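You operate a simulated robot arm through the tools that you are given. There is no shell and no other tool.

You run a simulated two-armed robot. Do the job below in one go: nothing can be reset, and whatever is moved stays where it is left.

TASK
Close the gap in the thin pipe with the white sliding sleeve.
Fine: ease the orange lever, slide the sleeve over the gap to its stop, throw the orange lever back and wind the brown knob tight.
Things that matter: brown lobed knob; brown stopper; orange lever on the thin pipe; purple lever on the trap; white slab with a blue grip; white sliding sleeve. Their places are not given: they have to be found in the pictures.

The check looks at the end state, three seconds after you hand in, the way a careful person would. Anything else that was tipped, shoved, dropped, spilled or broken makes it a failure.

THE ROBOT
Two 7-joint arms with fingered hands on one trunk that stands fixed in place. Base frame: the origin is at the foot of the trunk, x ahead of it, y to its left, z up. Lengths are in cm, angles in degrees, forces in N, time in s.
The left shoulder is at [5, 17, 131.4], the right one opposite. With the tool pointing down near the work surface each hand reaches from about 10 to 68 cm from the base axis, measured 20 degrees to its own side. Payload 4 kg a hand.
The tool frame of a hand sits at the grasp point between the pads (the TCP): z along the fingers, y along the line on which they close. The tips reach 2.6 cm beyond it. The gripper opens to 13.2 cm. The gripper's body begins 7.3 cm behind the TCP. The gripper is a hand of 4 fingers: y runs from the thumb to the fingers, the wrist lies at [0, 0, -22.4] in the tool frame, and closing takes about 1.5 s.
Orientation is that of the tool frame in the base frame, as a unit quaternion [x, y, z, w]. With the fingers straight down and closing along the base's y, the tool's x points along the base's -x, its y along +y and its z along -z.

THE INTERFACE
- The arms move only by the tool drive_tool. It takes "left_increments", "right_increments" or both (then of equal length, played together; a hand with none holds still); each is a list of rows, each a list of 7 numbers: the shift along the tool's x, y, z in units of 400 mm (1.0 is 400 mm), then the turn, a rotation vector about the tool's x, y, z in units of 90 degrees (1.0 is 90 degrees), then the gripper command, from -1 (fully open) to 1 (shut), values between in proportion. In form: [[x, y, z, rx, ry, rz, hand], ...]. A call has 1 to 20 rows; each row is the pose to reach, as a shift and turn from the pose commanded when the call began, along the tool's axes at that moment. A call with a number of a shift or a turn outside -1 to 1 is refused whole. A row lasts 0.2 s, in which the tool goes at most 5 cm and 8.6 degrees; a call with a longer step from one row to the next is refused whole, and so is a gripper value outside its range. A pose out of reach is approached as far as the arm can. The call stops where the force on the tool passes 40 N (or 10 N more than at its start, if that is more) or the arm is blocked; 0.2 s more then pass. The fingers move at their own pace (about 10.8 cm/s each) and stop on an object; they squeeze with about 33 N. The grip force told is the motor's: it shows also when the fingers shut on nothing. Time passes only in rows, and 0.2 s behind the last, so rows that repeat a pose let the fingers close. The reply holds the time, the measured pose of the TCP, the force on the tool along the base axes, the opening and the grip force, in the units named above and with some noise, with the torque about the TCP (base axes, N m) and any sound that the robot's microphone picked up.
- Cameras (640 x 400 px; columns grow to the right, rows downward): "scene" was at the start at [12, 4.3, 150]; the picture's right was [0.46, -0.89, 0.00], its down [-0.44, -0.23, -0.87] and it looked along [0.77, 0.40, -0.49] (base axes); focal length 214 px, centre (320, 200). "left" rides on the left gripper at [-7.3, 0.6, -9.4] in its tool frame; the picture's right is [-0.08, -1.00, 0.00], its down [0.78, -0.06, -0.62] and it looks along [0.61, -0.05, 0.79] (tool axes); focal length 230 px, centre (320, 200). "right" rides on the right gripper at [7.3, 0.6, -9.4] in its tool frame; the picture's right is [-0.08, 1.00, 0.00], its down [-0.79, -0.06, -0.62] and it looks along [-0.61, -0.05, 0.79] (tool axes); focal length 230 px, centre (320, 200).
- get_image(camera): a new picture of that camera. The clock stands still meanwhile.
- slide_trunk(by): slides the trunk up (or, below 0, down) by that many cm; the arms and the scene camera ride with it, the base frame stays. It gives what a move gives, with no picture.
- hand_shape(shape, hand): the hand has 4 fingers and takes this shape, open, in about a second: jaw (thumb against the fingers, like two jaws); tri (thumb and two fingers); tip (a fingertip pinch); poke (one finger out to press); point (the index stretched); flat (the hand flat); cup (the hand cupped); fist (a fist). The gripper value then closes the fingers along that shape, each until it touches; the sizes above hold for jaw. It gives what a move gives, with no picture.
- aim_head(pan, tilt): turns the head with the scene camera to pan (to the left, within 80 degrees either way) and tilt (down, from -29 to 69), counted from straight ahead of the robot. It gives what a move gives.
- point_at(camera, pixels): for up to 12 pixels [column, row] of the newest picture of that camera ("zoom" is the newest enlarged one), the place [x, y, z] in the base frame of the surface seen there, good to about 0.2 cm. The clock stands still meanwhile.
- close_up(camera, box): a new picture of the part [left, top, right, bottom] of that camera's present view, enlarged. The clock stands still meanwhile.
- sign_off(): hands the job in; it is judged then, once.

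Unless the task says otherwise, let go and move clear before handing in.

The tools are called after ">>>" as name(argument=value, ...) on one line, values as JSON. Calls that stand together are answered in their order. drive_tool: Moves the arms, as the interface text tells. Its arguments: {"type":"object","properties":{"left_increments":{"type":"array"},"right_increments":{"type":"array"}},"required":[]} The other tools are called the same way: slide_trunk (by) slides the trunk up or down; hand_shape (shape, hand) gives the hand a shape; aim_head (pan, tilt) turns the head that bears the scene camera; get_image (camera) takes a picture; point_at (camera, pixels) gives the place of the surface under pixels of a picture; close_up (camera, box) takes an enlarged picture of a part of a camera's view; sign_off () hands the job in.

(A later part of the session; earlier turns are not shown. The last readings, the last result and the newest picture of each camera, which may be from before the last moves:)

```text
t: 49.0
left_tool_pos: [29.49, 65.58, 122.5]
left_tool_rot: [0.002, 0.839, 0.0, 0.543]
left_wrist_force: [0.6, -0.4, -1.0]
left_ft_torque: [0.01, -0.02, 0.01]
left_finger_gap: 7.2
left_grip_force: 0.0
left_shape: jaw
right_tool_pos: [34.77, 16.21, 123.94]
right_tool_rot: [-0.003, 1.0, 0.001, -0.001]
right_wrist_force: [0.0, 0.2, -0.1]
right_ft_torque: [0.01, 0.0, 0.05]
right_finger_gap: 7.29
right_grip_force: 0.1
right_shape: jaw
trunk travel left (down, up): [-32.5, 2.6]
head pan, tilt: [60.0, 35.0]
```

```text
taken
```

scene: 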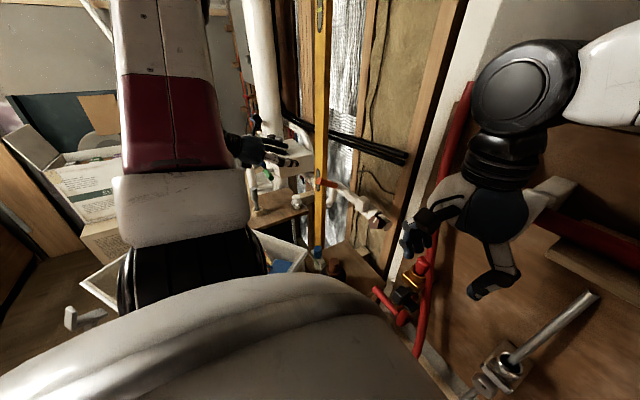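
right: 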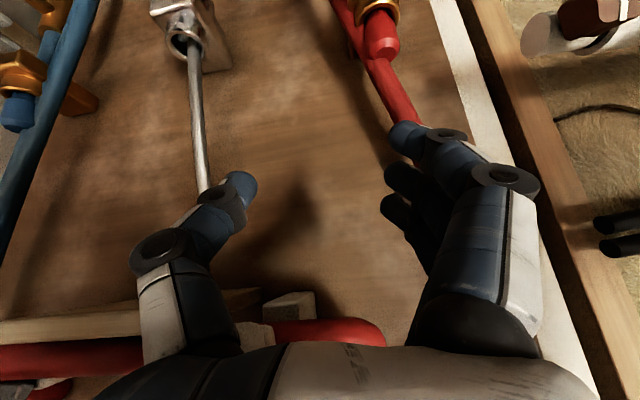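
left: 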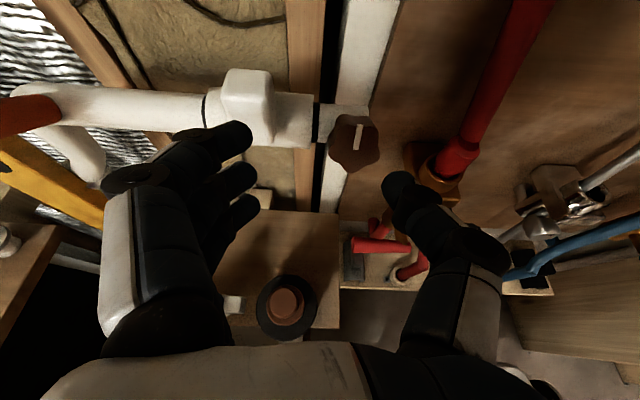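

Geometry says the left arm can reach the knob if it comes in slightly from the left, with the thumb up, then rotates about the knob's axis. First I'll test whether it can roll −90° in place.

>>> drive_tool(left_increments=[[0, -0.01, 0, 0, 0, -0.0833, -0.1], [0, -0.02, 0, 0, 0, -0.1667, -0.1], [0, -0.03, 0, 0, 0, -0.25, -0.1], [0, -0.04, 0, 0, 0, -0.333, -0.1], [0, -0.05, 0, 0, 0, -0.4167, -0.1], [0, -0.06, 0, 0, 0, -0.5, -0.1], [0, -0.07, 0, 0, 0, -0.583, -0.1], [0, -0.08, 0, 0, 0, -0.667, -0.1], [0, -0.09, 0, 0, 0, -0.75, -0.1], [0, -0.1, 0, 0, 0, -0.833, -0.1], [0, -0.11, 0, 0, 0, -0.9167, -0.1], [0, -0.12, 0, 0, 0, -1.0, -0.1], [0, -0.12, 0, 0, 0, -1.0, -0.1]])

>>> get_image(camera="left")

>>> get_image(camera="scene")

```text
t: 51.8
left_tool_pos: [29.49, 60.91, 122.49]
left_tool_rot: [-0.593, 0.594, -0.384, 0.384]
left_wrist_force: [0.0, 0.1, 0.5]
left_ft_torque: [0.0, 0.01, 0.01]
left_finger_gap: 7.21
left_grip_force: 0.1
left_shape: jaw
right_tool_pos: [34.85, 16.14, 123.89]
right_tool_rot: [-0.004, 1.0, 0.001, 0.0]
right_wrist_force: [-0.1, -0.5, 0.3]
right_ft_torque: [-0.02, -0.01, 0.01]
right_finger_gap: 7.29
right_grip_force: 0.0
right_shape: jaw
trunk travel left (down, up): [-32.5, 2.6]
head pan, tilt: [60.0, 35.0]
```

```text
taken
```

left: 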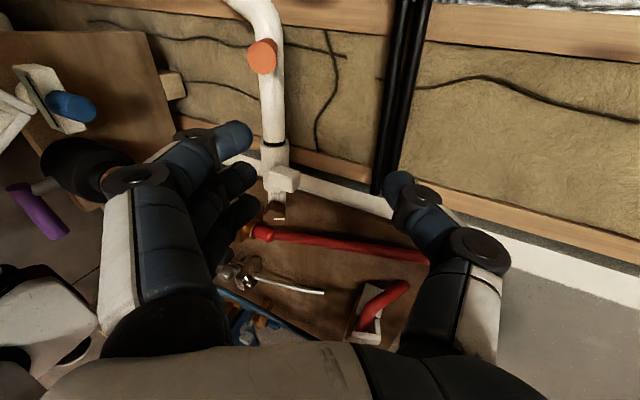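

```text
taken
```

scene: 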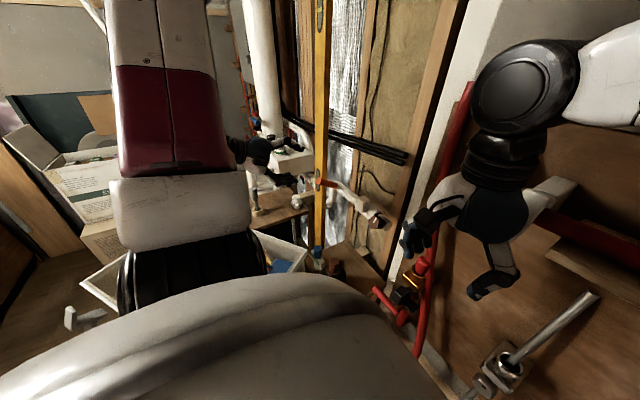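

The roll works. I'll move to the pre-approach point (38.4, 43.3, 111.8), with the hand tilted 20° so it comes from the left.

>>> drive_tool(left_increments=[[0.044, 0.0153, 0.031, 0, 0.022, 0, -0.1], [0.088, 0.0306, 0.0625, 0, 0.044, 0, -0.1], [0.132, 0.046, 0.094, 0, 0.067, 0, -0.1], [0.176, 0.061, 0.125, 0, 0.089, 0, -0.1], [0.22, 0.0765, 0.156, 0, 0.111, 0, -0.1], [0.264, 0.092, 0.1875, 0, 0.133, 0, -0.1], [0.308, 0.107, 0.219, 0, 0.156, 0, -0.1], [0.352, 0.122, 0.25, 0, 0.178, 0, -0.1], [0.396, 0.138, 0.281, 0, 0.2, 0, -0.1], [0.44, 0.153, 0.3125, 0, 0.222, 0, -0.1], [0.44, 0.153, 0.3125, 0, 0.222, 0, -0.1]])

>>> get_image(camera="left")

>>> get_image(camera="scene")

```text
t: 54.2
left_tool_pos: [38.52, 43.38, 111.62]
left_tool_rot: [-0.517, 0.653, -0.481, 0.276]
left_wrist_force: [0.7, 0.6, -0.5]
left_ft_torque: [0.0, 0.03, 0.0]
left_finger_gap: 7.2
left_grip_force: 0.2
left_shape: jaw
right_tool_pos: [34.64, 16.11, 124.08]
right_tool_rot: [-0.003, 1.0, 0.0, 0.0]
right_wrist_force: [-0.4, -0.3, 0.2]
right_ft_torque: [-0.02, -0.01, -0.01]
right_finger_gap: 7.3
right_grip_force: 0.0
right_shape: jaw
trunk travel left (down, up): [-32.5, 2.6]
head pan, tilt: [60.0, 35.0]
```

```text
taken
```

left: 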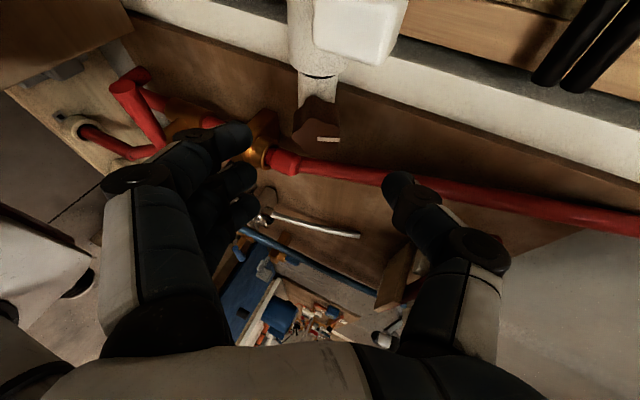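

```text
taken
```

scene: 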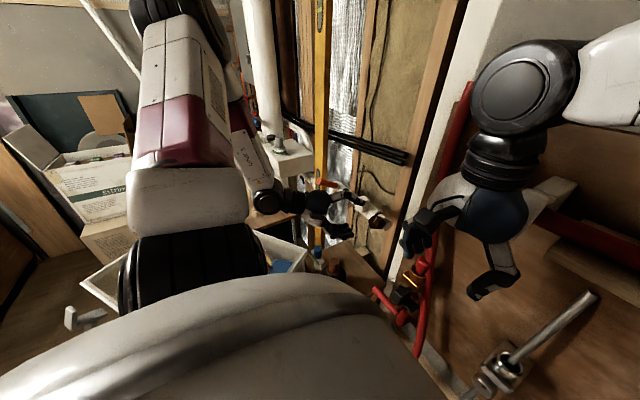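

Knob appears on the hand's axis at about (318,125). I'll zoom in to refine its centre before advancing.

>>> close_up(camera="left", box=[260, 60, 388, 160])

>>> point_at(camera="zoom", pixels=[[330, 400], [280, 330], [330, 370], [380, 330], [340, 300], [340, 390], [300, 380], [360, 350], [290, 180], [300, 60]])

```text
4.00 times, centred on (324, 110) of left
```

zoom: 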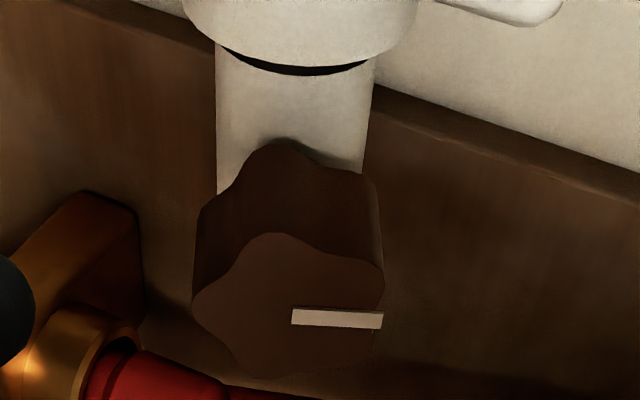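

```text
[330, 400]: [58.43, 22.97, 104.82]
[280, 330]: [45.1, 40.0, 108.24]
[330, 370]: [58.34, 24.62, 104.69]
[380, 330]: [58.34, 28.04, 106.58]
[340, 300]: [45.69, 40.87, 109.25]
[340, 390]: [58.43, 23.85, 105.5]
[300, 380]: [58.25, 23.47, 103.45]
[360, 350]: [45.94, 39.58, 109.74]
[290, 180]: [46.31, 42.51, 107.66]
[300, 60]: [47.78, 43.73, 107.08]
```

Knob face centre ≈(45.2, 40.55, 108.5), diameter ≈3.7 cm, with its white mark pointing up. I'll advance 8 cm so thumb (top) and fingers (bottom) straddle it.

>>> drive_tool(left_increments=[[0.001, 0.001, 0.04, 0, 0, 0, -0.1], [0.002, 0.001, 0.08, 0, 0, 0, -0.1], [0.003, 0.002, 0.12, 0, 0, 0, -0.1], [0.003, 0.002, 0.16, 0, 0, 0, -0.1], [0.003, 0.002, 0.2, 0, 0, 0, -0.1], [0.003, 0.002, 0.2, 0, 0, 0, -0.1]])

>>> get_image(camera="left")

>>> close_up(camera="scene", box=[290, 160, 450, 260])

```text
t: 55.6
left_tool_pos: [44.96, 40.35, 108.59]
left_tool_rot: [-0.516, 0.652, -0.482, 0.275]
left_wrist_force: [-0.1, 0.7, -0.1]
left_ft_torque: [0.0, 0.0, 0.02]
left_finger_gap: 7.22
left_grip_force: 0.1
left_shape: jaw
right_tool_pos: [34.81, 16.11, 123.94]
right_tool_rot: [-0.004, 1.0, 0.0, 0.0]
right_wrist_force: [-0.2, -0.1, 1.2]
right_ft_torque: [0.03, -0.05, 0.01]
right_finger_gap: 7.31
right_grip_force: 0.0
right_shape: jaw
trunk travel left (down, up): [-32.5, 2.6]
head pan, tilt: [60.0, 35.0]
```

```text
taken
```

left: 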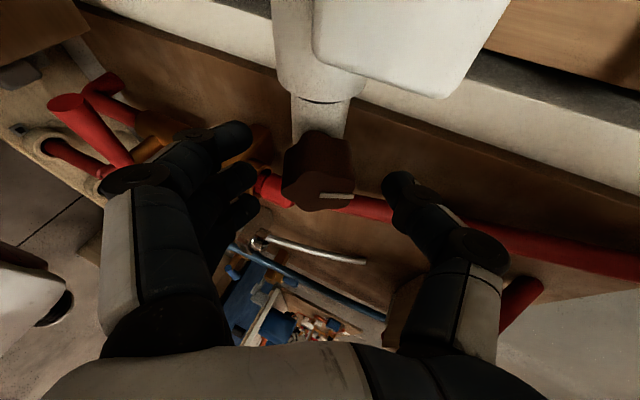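

```text
4.00 times, centred on (370, 210) of scene
```

zoom: 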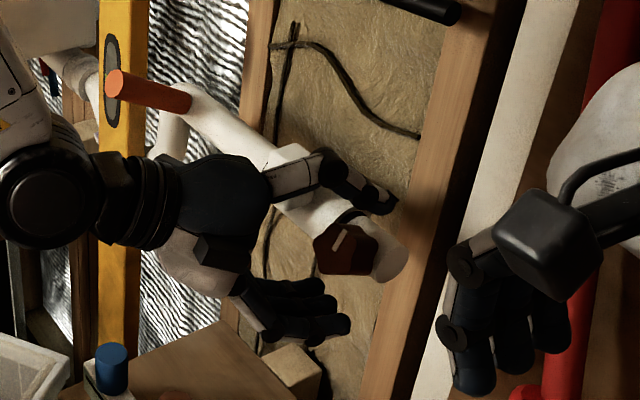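

The knob sits between thumb and fingers at (318,180). I'll close on it.

>>> drive_tool(left_increments=[[0, 0, 0, 0, 0, 0, 0.3], [0, 0, 0, 0, 0, 0, 1], [0, 0, 0, 0, 0, 0, 1], [0, 0, 0, 0, 0, 0, 1], [0, 0, 0, 0, 0, 0, 1], [0, 0, 0, 0, 0, 0, 1]])

>>> get_image(camera="left")

>>> close_up(camera="scene", box=[290, 160, 450, 260])

```text
t: 57.0
left_tool_pos: [44.93, 40.31, 108.67]
left_tool_rot: [-0.516, 0.652, -0.481, 0.277]
left_wrist_force: [4.2, 2.2, 5.8]
left_ft_torque: [0.06, 0.13, 0.14]
left_finger_gap: 2.19
left_grip_force: 33.0
left_shape: jaw
right_tool_pos: [34.76, 16.21, 123.9]
right_tool_rot: [-0.004, 1.0, 0.0, 0.0]
right_wrist_force: [-0.1, 0.8, -0.6]
right_ft_torque: [0.03, 0.01, 0.02]
right_finger_gap: 7.28
right_grip_force: 0.1
right_shape: jaw
trunk travel left (down, up): [-32.5, 2.6]
head pan, tilt: [60.0, 35.0]
```

```text
taken
```

left: 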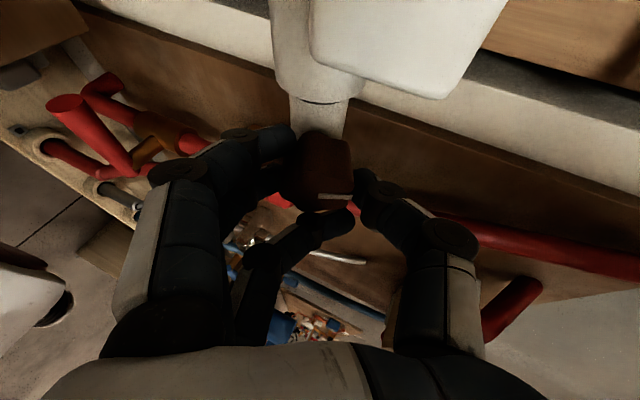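

```text
4.00 times, centred on (370, 210) of scene
```

zoom: 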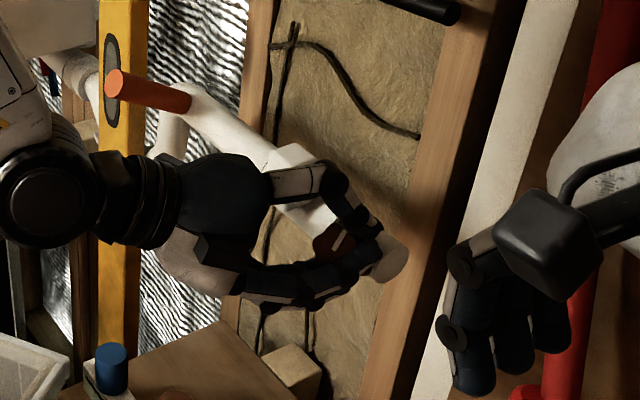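

A good grip on the knob. I'll turn it clockwise, as seen facing it, by 30° about its own axis and watch the torque and the white mark.

>>> drive_tool(left_increments=[[-0.0229, 0, 0, 0, 0, 0, 1]])

```text
t: 57.4
left_tool_pos: [44.97, 40.55, 108.74]
left_tool_rot: [-0.515, 0.654, -0.482, 0.273]
left_wrist_force: [-7.2, -33.8, 6.9]
left_ft_torque: [-0.21, 0.16, -0.45]
left_finger_gap: 2.13
left_grip_force: 32.9
left_shape: jaw
right_tool_pos: [34.61, 15.73, 124.01]
right_tool_rot: [-0.004, 1.0, 0.002, 0.001]
right_wrist_force: [-0.8, 0.5, 0.0]
right_ft_torque: [0.02, -0.01, -0.05]
right_finger_gap: 7.29
right_grip_force: 0.1
right_shape: jaw
trunk travel left (down, up): [-32.5, 2.6]
head pan, tilt: [60.0, 35.0]
```

I put that number in the wrong column, so the hand tugged sideways at 34 N instead of turning. I'll undo the shift at once.

>>> drive_tool(left_increments=[[0.0115, 0, 0, 0, 0, 0, 1], [0.0229, 0, 0, 0, 0, 0, 1], [0.0229, 0, 0, 0, 0, 0, 1]])

>>> get_image(camera="left")

```text
t: 58.2
left_tool_pos: [45.02, 40.56, 108.63]
left_tool_rot: [-0.516, 0.653, -0.48, 0.277]
left_wrist_force: [1.1, -11.2, 7.3]
left_ft_torque: [-0.07, 0.11, -0.09]
left_finger_gap: 2.12
left_grip_force: 32.6
left_shape: jaw
right_tool_pos: [34.71, 16.0, 123.96]
right_tool_rot: [-0.003, 1.0, 0.001, -0.001]
right_wrist_force: [0.5, -0.1, -0.4]
right_ft_torque: [0.03, -0.05, 0.01]
right_finger_gap: 7.32
right_grip_force: 0.1
right_shape: jaw
trunk travel left (down, up): [-32.5, 2.6]
head pan, tilt: [60.0, 35.0]
```

```text
taken
```

left: 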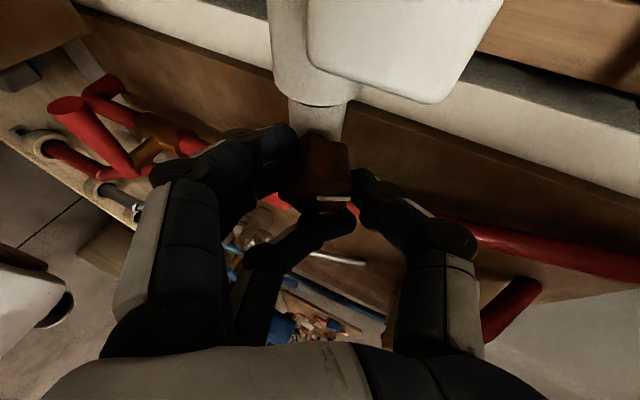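

The pose is recovered and nothing else moved. Now the proper 30° clockwise turn, using the rotation columns.

>>> drive_tool(left_increments=[[0, 0, 0, -0.0229, 0, 0.0627, 1], [0, 0, 0, -0.0459, 0, 0.1255, 1], [0, 0, 0, -0.0688, 0, 0.188, 1], [0, 0, 0, -0.0917, 0, 0.251, 1], [0, 0, 0, -0.1147, 0, 0.3137, 1]])

>>> get_image(camera="left")

>>> close_up(camera="scene", box=[290, 160, 450, 260])

```text
t: 59.4
left_tool_pos: [45.04, 40.35, 108.5]
left_tool_rot: [-0.363, 0.799, -0.339, 0.338]
left_wrist_force: [0.2, -8.6, 6.4]
left_ft_torque: [-0.07, -0.01, -0.09]
left_finger_gap: 2.15
left_grip_force: 32.8
left_shape: jaw
right_tool_pos: [34.71, 16.02, 123.87]
right_tool_rot: [-0.003, 1.0, 0.0, -0.001]
right_wrist_force: [0.1, 0.7, 0.3]
right_ft_torque: [0.0, 0.02, -0.01]
right_finger_gap: 7.28
right_grip_force: 0.0
right_shape: jaw
trunk travel left (down, up): [-32.5, 2.6]
head pan, tilt: [60.0, 35.0]
```

```text
taken
```

left: 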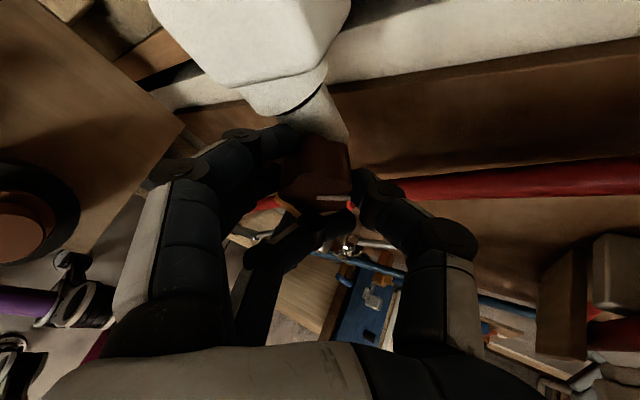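

```text
4.00 times, centred on (370, 210) of scene
```

zoom: 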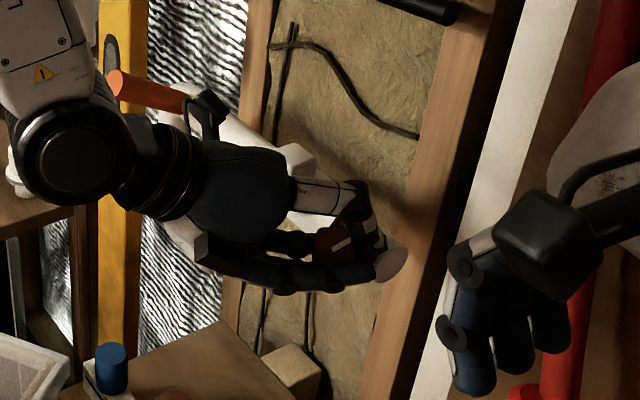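

The mark stays fixed in the hand view, so the knob turns with the hand, with almost no torque. I'll continue another 42°.

>>> drive_tool(left_increments=[[0, 0, 0, -0.0268, 0, 0.0732, 1], [0, 0, 0, -0.0535, 0, 0.1464, 1], [0, 0, 0, -0.0803, 0, 0.2196, 1], [0, 0, 0, -0.107, 0, 0.2928, 1], [0, 0, 0, -0.1338, 0, 0.366, 1], [0, 0, 0, -0.1605, 0, 0.4391, 1]])

>>> get_image(camera="left")

>>> close_up(camera="scene", box=[290, 160, 450, 260])

```text
t: 60.8
left_tool_pos: [44.95, 40.3, 108.44]
left_tool_rot: [-0.111, 0.911, -0.104, 0.385]
left_wrist_force: [-3.7, -17.6, -2.6]
left_ft_torque: [-0.28, 0.13, -0.35]
left_finger_gap: 2.13
left_grip_force: 33.1
left_shape: jaw
right_tool_pos: [34.73, 16.01, 124.06]
right_tool_rot: [-0.003, 1.0, 0.001, -0.001]
right_wrist_force: [0.1, -0.6, 0.9]
right_ft_torque: [0.06, -0.01, 0.04]
right_finger_gap: 7.31
right_grip_force: 0.1
right_shape: jaw
trunk travel left (down, up): [-32.5, 2.6]
head pan, tilt: [60.0, 35.0]
```

```text
taken
```

left: 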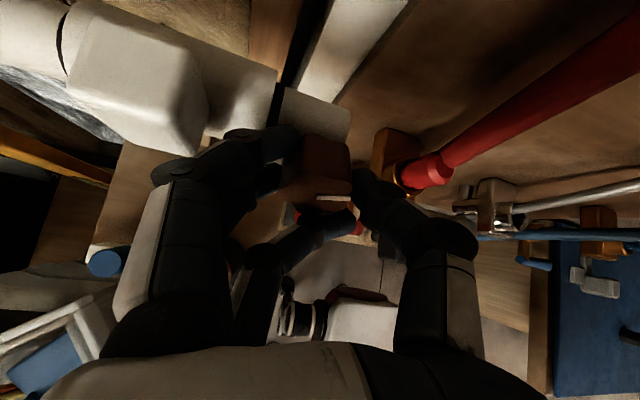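

```text
4.00 times, centred on (370, 210) of scene
```

zoom: 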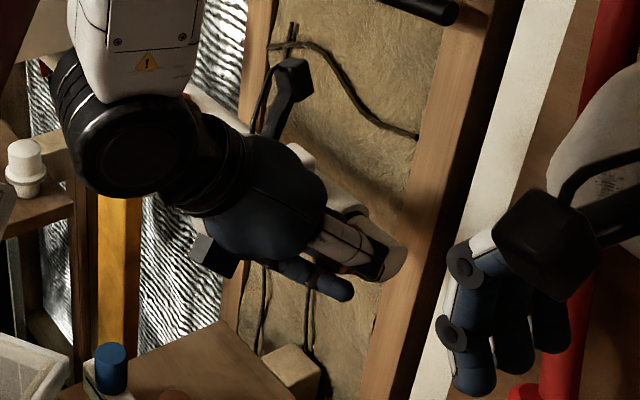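

About 72° turned so far, with low twisting torque, but the fingers are getting near the sleeve (Fy −18). I'll open just enough to free the knob here.

>>> drive_tool(left_increments=[[0, 0, 0, 0, 0, 0, 0.5], [0, 0, 0, 0, 0, 0, 0.35], [0, 0, 0, 0, 0, 0, 0.35], [0, 0, 0, 0, 0, 0, 0.35]])

>>> get_image(camera="left")

```text
t: 61.8
left_tool_pos: [45.12, 40.49, 108.44]
left_tool_rot: [-0.113, 0.91, -0.104, 0.385]
left_wrist_force: [0.3, -1.8, 0.2]
left_ft_torque: [-0.02, 0.02, 0.05]
left_finger_gap: 4.2
left_grip_force: 0.0
left_shape: jaw
right_tool_pos: [34.91, 16.32, 124.0]
right_tool_rot: [-0.003, 1.0, 0.0, 0.0]
right_wrist_force: [-0.2, -0.1, -0.4]
right_ft_torque: [-0.01, 0.0, -0.02]
right_finger_gap: 7.28
right_grip_force: 0.0
right_shape: jaw
trunk travel left (down, up): [-32.5, 2.6]
head pan, tilt: [60.0, 35.0]
```

```text
taken
```

left: 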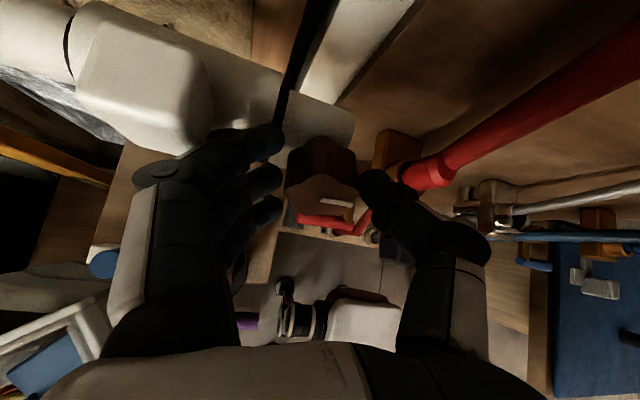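

The knob's mark now points to the right (about 75° clockwise of where it was). I'll withdraw 4 cm, swing the hand back 88° about the knob's axis, and take a new stroke.

>>> drive_tool(left_increments=[[0, 0, -0.035, 0, 0, 0, 0.35], [0, 0, -0.07, 0, 0, 0, 0.35], [0, 0, -0.1, 0, 0, 0, 0.35], [0.0003, 0.0048, -0.0999, 0.0306, 0, -0.0836, 0.2], [0.0013, 0.0095, -0.0995, 0.0612, 0, -0.1673, 0.0], [0.0028, 0.014, -0.099, 0.0917, 0, -0.2509, -0.1], [0.0049, 0.0182, -0.0983, 0.1223, 0, -0.3346, -0.1], [0.0076, 0.0221, -0.0973, 0.1529, 0, -0.4182, -0.1], [0.0107, 0.0255, -0.0962, 0.1835, 0, -0.5019, -0.1], [0.0143, 0.0285, -0.095, 0.214, 0, -0.5855, -0.1], [0.0182, 0.0309, -0.0936, 0.2446, 0, -0.6692, -0.1], [0.0224, 0.0327, -0.0921, 0.2752, 0, -0.7528, -0.1], [0.0268, 0.0339, -0.0905, 0.3058, 0, -0.8364, -0.1], [0.0313, 0.0344, -0.089, 0.3364, 0, -0.9201, -0.1], [0.0313, 0.0344, -0.089, 0.3364, 0, -0.9201, -0.1]])

>>> get_image(camera="left")

>>> close_up(camera="scene", box=[290, 160, 450, 260])

```text
t: 65.0
left_tool_pos: [41.47, 41.83, 109.76]
left_tool_rot: [0.585, -0.555, 0.543, -0.235]
left_wrist_force: [-0.4, 0.3, 1.1]
left_ft_torque: [-0.05, -0.01, -0.01]
left_finger_gap: 7.21
left_grip_force: 0.1
left_shape: jaw
right_tool_pos: [34.86, 16.11, 123.94]
right_tool_rot: [-0.004, 1.0, 0.0, 0.0]
right_wrist_force: [0.2, -0.2, 0.2]
right_ft_torque: [-0.01, 0.02, 0.03]
right_finger_gap: 7.3
right_grip_force: 0.1
right_shape: jaw
trunk travel left (down, up): [-32.5, 2.6]
head pan, tilt: [60.0, 35.0]
```

```text
taken
```

left: 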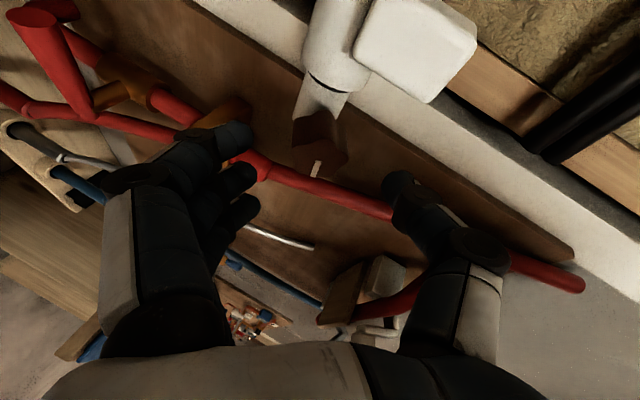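

```text
4.00 times, centred on (370, 210) of scene
```

zoom: 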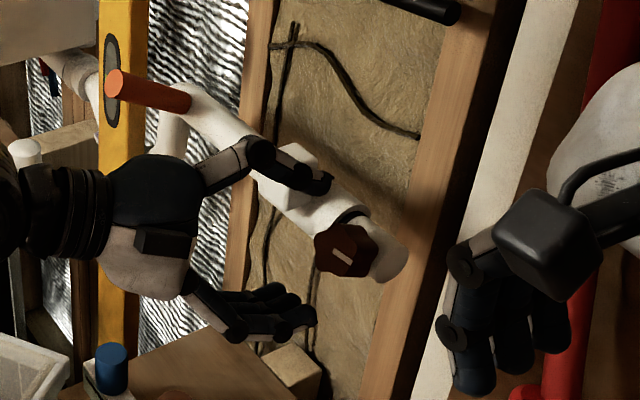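

Swung back, the knob mark now points rightwards and down in the scene zoom (340,258). I'll advance 4 cm with the hand slightly narrower, to clear the lug, then grip again.

>>> drive_tool(left_increments=[[0, 0, 0, 0, 0, 0, 0.1], [0.0005, 0.0005, 0.035, 0, 0, 0, 0.1], [0.001, 0.001, 0.07, 0, 0, 0, 0.1], [0.0017, 0.001, 0.0995, 0, 0, 0, 0.1], [0.0017, 0.001, 0.0995, 0, 0, 0, 0.1]])

>>> get_image(camera="left")

```text
t: 66.2
left_tool_pos: [45.1, 40.51, 108.6]
left_tool_rot: [0.584, -0.555, 0.543, -0.235]
left_wrist_force: [0.3, 1.0, -0.4]
left_ft_torque: [0.01, 0.02, -0.01]
left_finger_gap: 6.03
left_grip_force: 0.1
left_shape: jaw
right_tool_pos: [34.84, 16.27, 124.0]
right_tool_rot: [-0.003, 1.0, 0.0, 0.0]
right_wrist_force: [0.5, 0.3, -0.1]
right_ft_torque: [0.01, 0.02, 0.01]
right_finger_gap: 7.3
right_grip_force: 0.1
right_shape: jaw
trunk travel left (down, up): [-32.5, 2.6]
head pan, tilt: [60.0, 35.0]
```

```text
taken
```

left: 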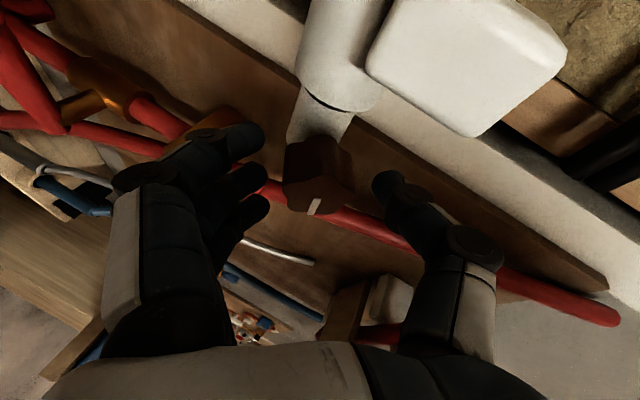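

Knob centred between the fingers. I'll close and turn clockwise 45°.

>>> drive_tool(left_increments=[[0, 0, 0, 0, 0, 0, 0.5], [0, 0, 0, 0, 0, 0, 1], [0, 0, 0, 0, 0, 0, 1], [0, 0, 0, 0, 0, 0, 1], [0, 0, 0, 0, 0, 0, 1], [0, 0, 0, -0.0284, 0, 0.0784, 1], [0, 0, 0, -0.0568, 0, 0.1568, 1], [0, 0, 0, -0.0852, 0, 0.2352, 1], [0, 0, 0, -0.1136, 0, 0.3136, 1], [0, 0, 0, -0.142, 0, 0.392, 1], [0, 0, 0, -0.1704, 0, 0.4704, 1]])

>>> get_image(camera="left")

>>> close_up(camera="scene", box=[290, 160, 450, 260])

```text
t: 68.6
left_tool_pos: [45.06, 40.31, 108.65]
left_tool_rot: [-0.369, 0.795, -0.344, 0.336]
left_wrist_force: [8.3, -9.7, -3.2]
left_ft_torque: [-0.09, 0.0, 0.01]
left_finger_gap: 2.17
left_grip_force: 33.3
left_shape: jaw
right_tool_pos: [34.8, 16.0, 123.87]
right_tool_rot: [-0.004, 1.0, 0.001, -0.001]
right_wrist_force: [0.6, -1.0, 0.4]
right_ft_torque: [-0.01, 0.03, -0.01]
right_finger_gap: 7.3
right_grip_force: 0.1
right_shape: jaw
trunk travel left (down, up): [-32.5, 2.6]
head pan, tilt: [60.0, 35.0]
```

```text
taken
```

left: 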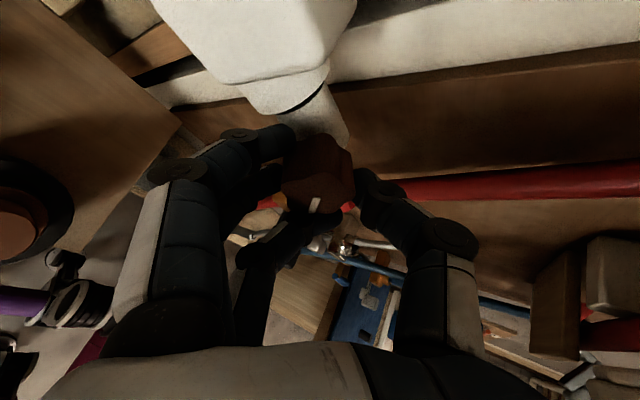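

```text
4.00 times, centred on (370, 210) of scene
```

zoom: 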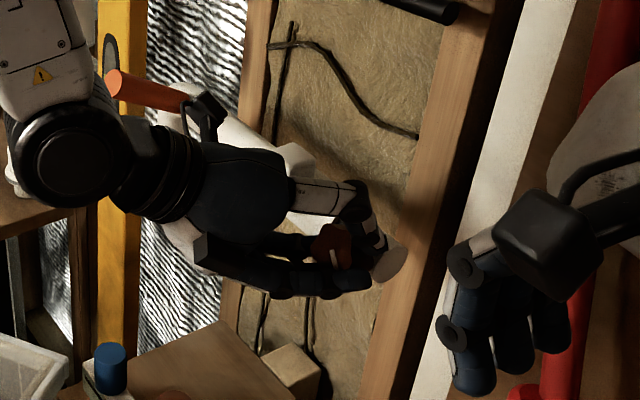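

The knob still follows freely, about 120° in total so far. I'll continue 37° to the end of this stroke.

>>> drive_tool(left_increments=[[0, 0, 0, -0.0284, 0, 0.0784, 1], [0, 0, 0, -0.0568, 0, 0.1568, 1], [0, 0, 0, -0.0852, 0, 0.2352, 1], [0, 0, 0, -0.1136, 0, 0.3136, 1], [0, 0, 0, -0.142, 0, 0.392, 1]])

>>> get_image(camera="left")

```text
t: 69.8
left_tool_pos: [45.11, 40.4, 108.57]
left_tool_rot: [-0.146, 0.902, -0.136, 0.382]
left_wrist_force: [-0.4, -13.1, -8.7]
left_ft_torque: [-0.57, 0.13, 0.34]
left_finger_gap: 2.1
left_grip_force: 33.5
left_shape: jaw
right_tool_pos: [34.72, 16.1, 124.01]
right_tool_rot: [-0.003, 1.0, 0.0, -0.002]
right_wrist_force: [-0.2, 0.2, 0.5]
right_ft_torque: [-0.01, -0.04, 0.01]
right_finger_gap: 7.31
right_grip_force: 0.0
right_shape: jaw
trunk travel left (down, up): [-32.5, 2.6]
head pan, tilt: [60.0, 35.0]
```

```text
taken
```

left: 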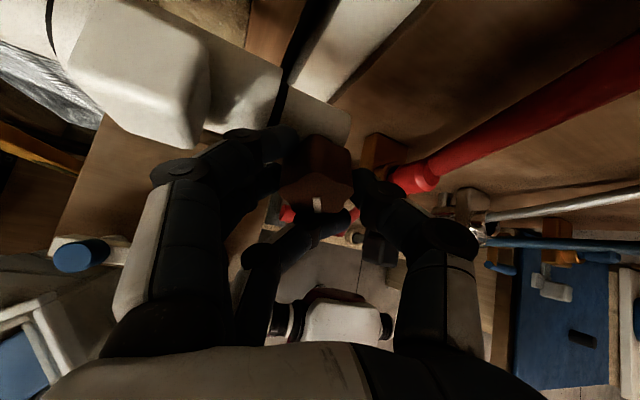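

Resisting torque about the knob axis has risen to about 0.66 N·m, and the mark lags slightly in the hand view. It's getting tight. I'll turn a further 15° to confirm.

>>> drive_tool(left_increments=[[0, 0, 0, -0.019, 0, 0.0523, 1], [0, 0, 0, -0.038, 0, 0.1045, 1], [0, 0, 0, -0.0568, 0, 0.1568, 1]])

>>> get_image(camera="left")

>>> close_up(camera="left", box=[240, 100, 400, 250])

```text
t: 70.6
left_tool_pos: [45.19, 40.4, 108.87]
left_tool_rot: [-0.051, 0.917, -0.047, 0.393]
left_wrist_force: [5.4, -11.4, 18.9]
left_ft_torque: [-0.67, -0.29, 0.34]
left_finger_gap: 2.13
left_grip_force: 32.8
left_shape: jaw
right_tool_pos: [34.91, 15.91, 124.0]
right_tool_rot: [-0.004, 1.0, 0.001, 0.001]
right_wrist_force: [0.3, -0.3, -0.4]
right_ft_torque: [-0.03, 0.0, 0.01]
right_finger_gap: 7.3
right_grip_force: 0.0
right_shape: jaw
trunk travel left (down, up): [-32.5, 2.6]
head pan, tilt: [60.0, 35.0]
```

```text
taken
```

left: 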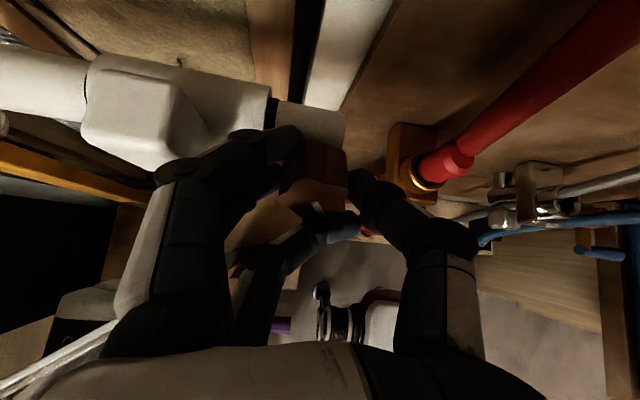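

```text
2.67 times, centred on (320, 175) of left
```

zoom: 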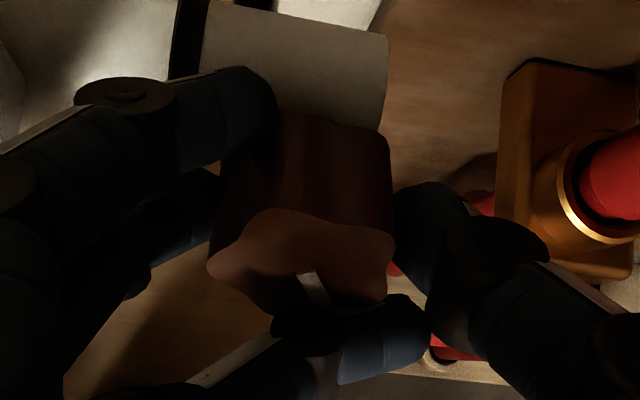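

Torque is about 0.75 N·m and the mark now points down. To tell whether it's truly tight rather than finger contact with the sleeve, I'll release, swing back and turn again from the clear start position.

>>> drive_tool(left_increments=[[0, 0, 0, 0, 0, 0, 0.5], [0, 0, 0, 0, 0, 0, 0.35], [0, 0, 0, 0, 0, 0, 0.35], [0, 0, 0, 0, 0, 0, 0.35]])

>>> close_up(camera="left", box=[240, 100, 400, 250])

```text
t: 71.6
left_tool_pos: [45.13, 40.49, 108.48]
left_tool_rot: [-0.052, 0.918, -0.05, 0.389]
left_wrist_force: [0.2, 0.6, -0.4]
left_ft_torque: [0.01, 0.01, -0.01]
left_finger_gap: 4.26
left_grip_force: 0.0
left_shape: jaw
right_tool_pos: [34.86, 16.31, 123.95]
right_tool_rot: [-0.003, 1.0, -0.001, 0.0]
right_wrist_force: [-0.4, -0.2, -0.6]
right_ft_torque: [-0.01, -0.02, 0.01]
right_finger_gap: 7.31
right_grip_force: 0.0
right_shape: jaw
trunk travel left (down, up): [-32.5, 2.6]
head pan, tilt: [60.0, 35.0]
```

```text
2.67 times, centred on (320, 175) of left
```

zoom: 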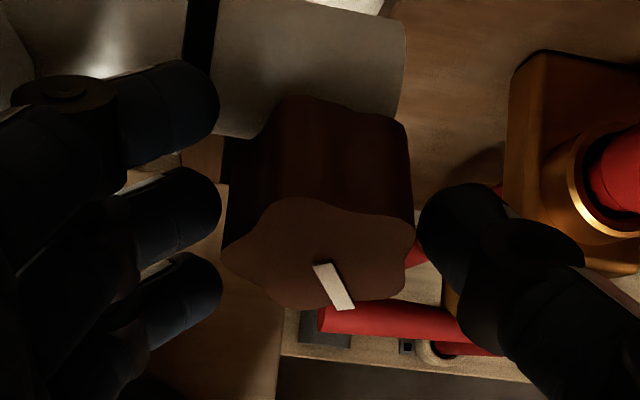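

Mark at zoom (333,285) points down-right. I'll withdraw and swing back for another stroke.

>>> drive_tool(left_increments=[[0, 0, -0.035, 0, 0, 0, 0.35], [0, 0, -0.07, 0, 0, 0, 0.35], [0, 0, -0.1, 0, 0, 0, 0.35], [0.0003, 0.0048, -0.0999, 0.0306, 0, -0.0836, 0.2], [0.0013, 0.0095, -0.0995, 0.0612, 0, -0.1673, 0.0], [0.0028, 0.014, -0.099, 0.0917, 0, -0.2509, -0.1], [0.0049, 0.0182, -0.0983, 0.1223, 0, -0.3346, -0.1], [0.0076, 0.0221, -0.0973, 0.1529, 0, -0.4182, -0.1], [0.0107, 0.0255, -0.0962, 0.1835, 0, -0.5019, -0.1], [0.0143, 0.0285, -0.095, 0.214, 0, -0.5855, -0.1], [0.0182, 0.0309, -0.0936, 0.2446, 0, -0.6692, -0.1], [0.0224, 0.0327, -0.0921, 0.2752, 0, -0.7528, -0.1], [0.0268, 0.0339, -0.0905, 0.3058, 0, -0.8364, -0.1], [0.0313, 0.0344, -0.089, 0.3364, 0, -0.9201, -0.1], [0.0313, 0.0344, -0.089, 0.3364, 0, -0.9201, -0.1]])

>>> get_image(camera="left")

>>> close_up(camera="scene", box=[290, 160, 450, 260])

```text
t: 74.8
left_tool_pos: [41.49, 41.93, 109.88]
left_tool_rot: [-0.544, 0.613, -0.51, 0.26]
left_wrist_force: [-0.2, 0.0, -0.5]
left_ft_torque: [0.01, 0.01, 0.01]
left_finger_gap: 7.17
left_grip_force: 0.0
left_shape: jaw
right_tool_pos: [34.73, 16.2, 123.87]
right_tool_rot: [-0.004, 1.0, 0.0, 0.0]
right_wrist_force: [1.0, 0.1, 0.7]
right_ft_torque: [0.01, -0.01, 0.01]
right_finger_gap: 7.34
right_grip_force: 0.0
right_shape: jaw
trunk travel left (down, up): [-32.5, 2.6]
head pan, tilt: [60.0, 35.0]
```

```text
taken
```

left: 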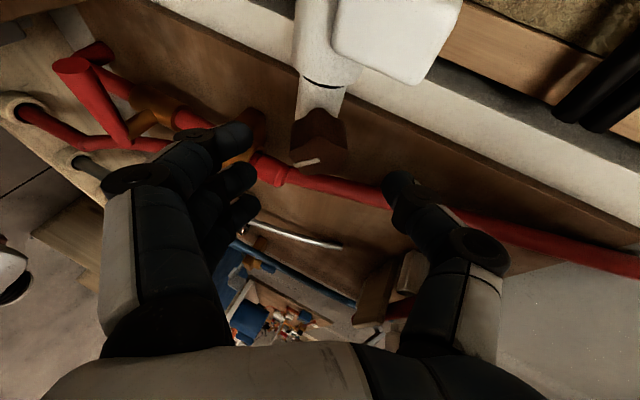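

```text
4.00 times, centred on (370, 210) of scene
```

zoom: 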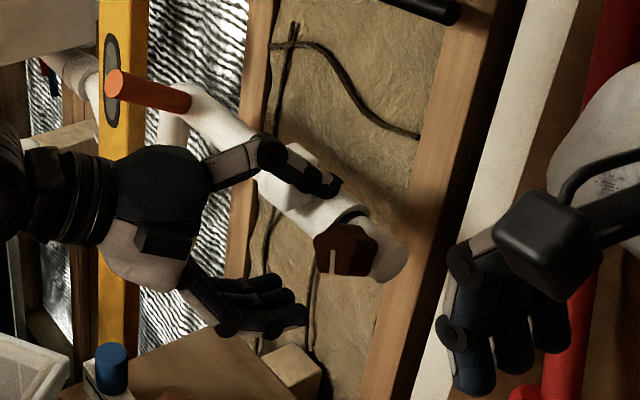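

I'll zoom on the knob face to read the mark before the next stroke.

>>> close_up(camera="left", box=[260, 90, 388, 190])

>>> close_up(camera="scene", box=[350, 190, 410, 240])

```text
4.00 times, centred on (324, 140) of left
```

zoom: 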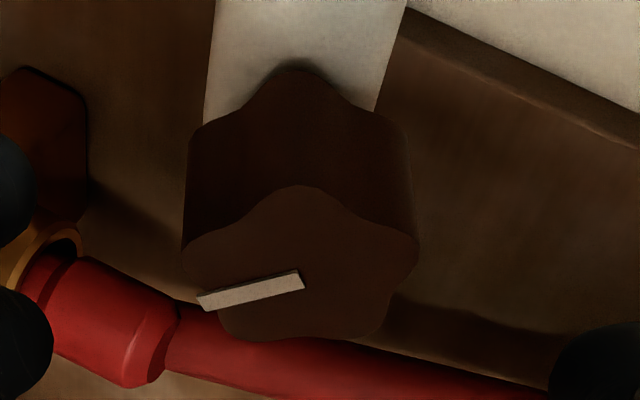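

```text
8.00 times, centred on (380, 215) of scene
```

zoom: 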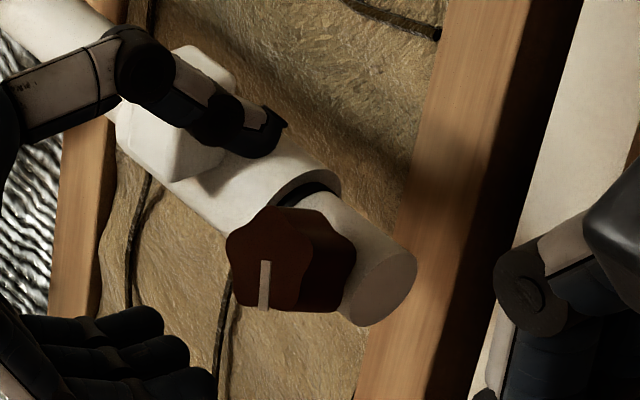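

The knob has turned about 160° so far. I'll advance, grip again and turn 30° while reading the torque.

>>> drive_tool(left_increments=[[0, 0, 0, 0, 0, 0, 0.1], [0.001, -0.0005, 0.035, 0, 0, 0, 0.1], [0.002, -0.001, 0.07, 0, 0, 0, 0.1], [0.0024, -0.0014, 0.102, 0, 0, 0, 0.1], [0.0024, -0.0014, 0.102, 0, 0, 0, 0.5], [0.0024, -0.0014, 0.102, 0, 0, 0, 1], [0.0024, -0.0014, 0.102, 0, 0, 0, 1], [0.0024, -0.0014, 0.102, 0, 0, 0, 1], [0.0024, -0.0014, 0.102, 0, 0, 0, 1], [0.0024, -0.0014, 0.102, -0.0284, 0, 0.0784, 1], [0.0024, -0.0014, 0.102, -0.0568, 0, 0.1568, 1], [0.0024, -0.0014, 0.102, -0.0852, 0, 0.2352, 1], [0.0024, -0.0014, 0.102, -0.1136, 0, 0.3136, 1]])

>>> get_image(camera="left")

>>> close_up(camera="left", box=[240, 100, 400, 250])

```text
t: 77.6
left_tool_pos: [45.14, 40.19, 108.69]
left_tool_rot: [-0.398, 0.771, -0.374, 0.327]
left_wrist_force: [2.6, -13.0, 1.2]
left_ft_torque: [-0.77, 0.21, 0.17]
left_finger_gap: 2.03
left_grip_force: 32.8
left_shape: jaw
right_tool_pos: [34.83, 16.06, 123.97]
right_tool_rot: [-0.003, 1.0, 0.0, 0.0]
right_wrist_force: [0.8, 0.4, -0.3]
right_ft_torque: [-0.03, -0.02, -0.03]
right_finger_gap: 7.29
right_grip_force: 0.0
right_shape: jaw
trunk travel left (down, up): [-32.5, 2.6]
head pan, tilt: [60.0, 35.0]
```

```text
taken
```

left: 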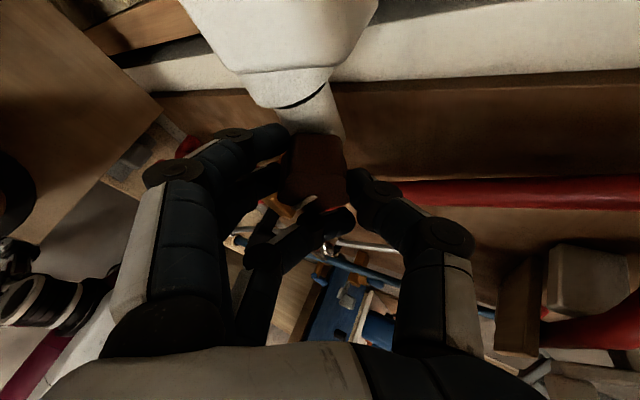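

```text
2.67 times, centred on (320, 175) of left
```

zoom: 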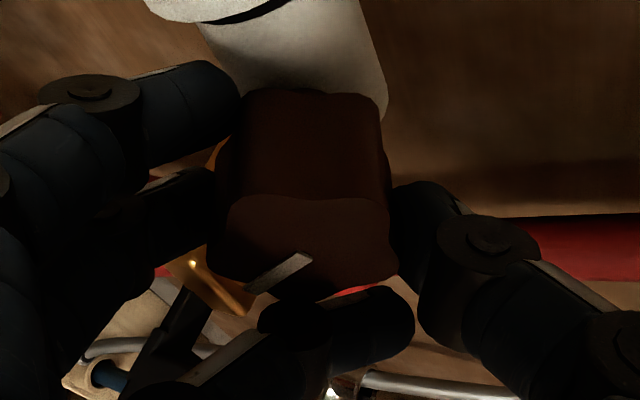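

Even from the clear position the torque is 0.77 N·m, so the knob itself resists now. I'll turn another 30° to see whether it still moves.

>>> drive_tool(left_increments=[[0, 0, 0, -0.0189, 0, 0.0523, 1], [0, 0, 0, -0.0379, 0, 0.1045, 1], [0, 0, 0, -0.0568, 0, 0.1568, 1], [0, 0, 0, -0.0757, 0, 0.209, 1], [0, 0, 0, -0.0947, 0, 0.2613, 1], [0, 0, 0, -0.1136, 0, 0.3136, 1]])

>>> close_up(camera="left", box=[240, 100, 400, 250])

>>> close_up(camera="scene", box=[350, 190, 410, 240])

```text
t: 79.0
left_tool_pos: [45.23, 40.33, 109.04]
left_tool_rot: [-0.226, 0.873, -0.214, 0.376]
left_wrist_force: [12.2, 4.5, 32.6]
left_ft_torque: [-0.89, -0.34, 0.64]
left_finger_gap: 2.09
left_grip_force: 32.7
left_shape: jaw
right_tool_pos: [34.77, 16.08, 123.99]
right_tool_rot: [-0.003, 1.0, -0.001, 0.001]
right_wrist_force: [-0.3, -0.1, -0.3]
right_ft_torque: [0.02, -0.05, 0.03]
right_finger_gap: 7.29
right_grip_force: 0.1
right_shape: jaw
trunk travel left (down, up): [-32.5, 2.6]
head pan, tilt: [60.0, 35.0]
```

```text
2.67 times, centred on (320, 175) of left
```

zoom: 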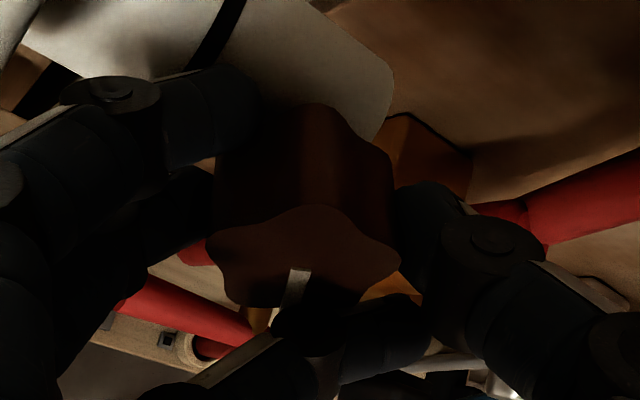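

```text
8.00 times, centred on (380, 215) of scene
```

zoom: 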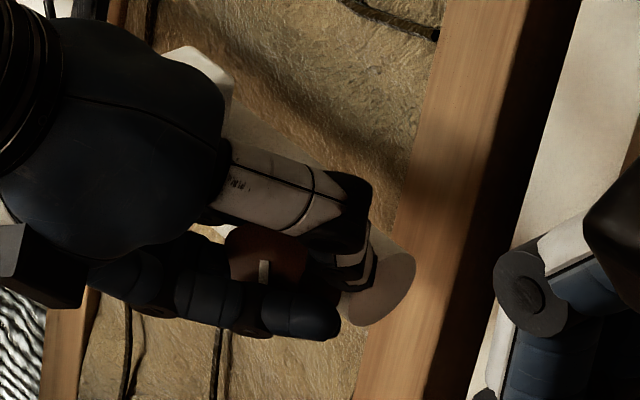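

In the scene zoom the mark at (264,262) hasn't moved through this 60° stroke, even with about 1.1 N·m applied, so the fingers are only slipping. The knob is tight against its stop. I'll release and withdraw.

>>> drive_tool(left_increments=[[0, 0, 0, 0, 0, 0, 0.5], [0, 0, 0, 0, 0, 0, 0.35], [0, 0, 0, 0, 0, 0, 0.35], [0, 0, 0, 0, 0, 0, 0.35], [0, 0, -0.035, 0, 0, 0, 0.35], [0, 0, -0.07, 0, 0, 0, 0.35], [0, 0, -0.105, 0, 0, 0, 0.35], [0, 0, -0.14, 0, 0, 0, 0.35], [0, 0, -0.14, 0, 0, 0, 0.35]])

>>> get_image(camera="left")

>>> close_up(camera="scene", box=[300, 160, 420, 240])

```text
t: 81.0
left_tool_pos: [40.84, 41.63, 112.13]
left_tool_rot: [-0.228, 0.874, -0.214, 0.372]
left_wrist_force: [0.1, -0.1, 0.2]
left_ft_torque: [0.03, -0.02, -0.03]
left_finger_gap: 4.22
left_grip_force: 0.0
left_shape: jaw
right_tool_pos: [34.93, 16.24, 123.98]
right_tool_rot: [-0.004, 1.0, 0.0, -0.001]
right_wrist_force: [-0.3, 0.1, -0.4]
right_ft_torque: [0.02, 0.0, 0.02]
right_finger_gap: 7.3
right_grip_force: 0.1
right_shape: jaw
trunk travel left (down, up): [-32.5, 2.6]
head pan, tilt: [60.0, 35.0]
```

```text
taken
```

left: 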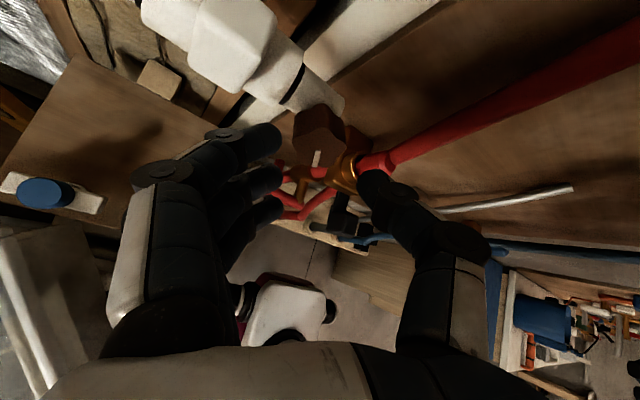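

```text
5.00 times, centred on (360, 200) of scene
```

zoom: 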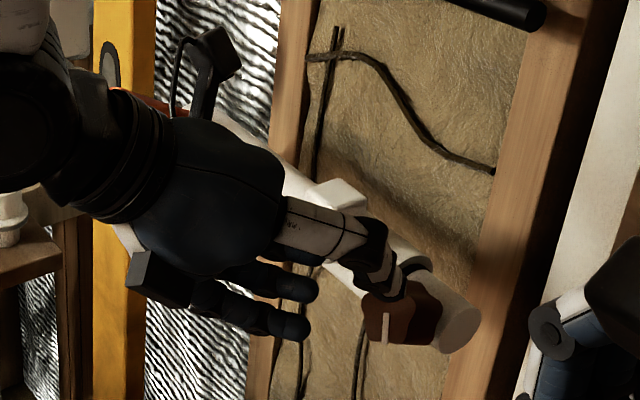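

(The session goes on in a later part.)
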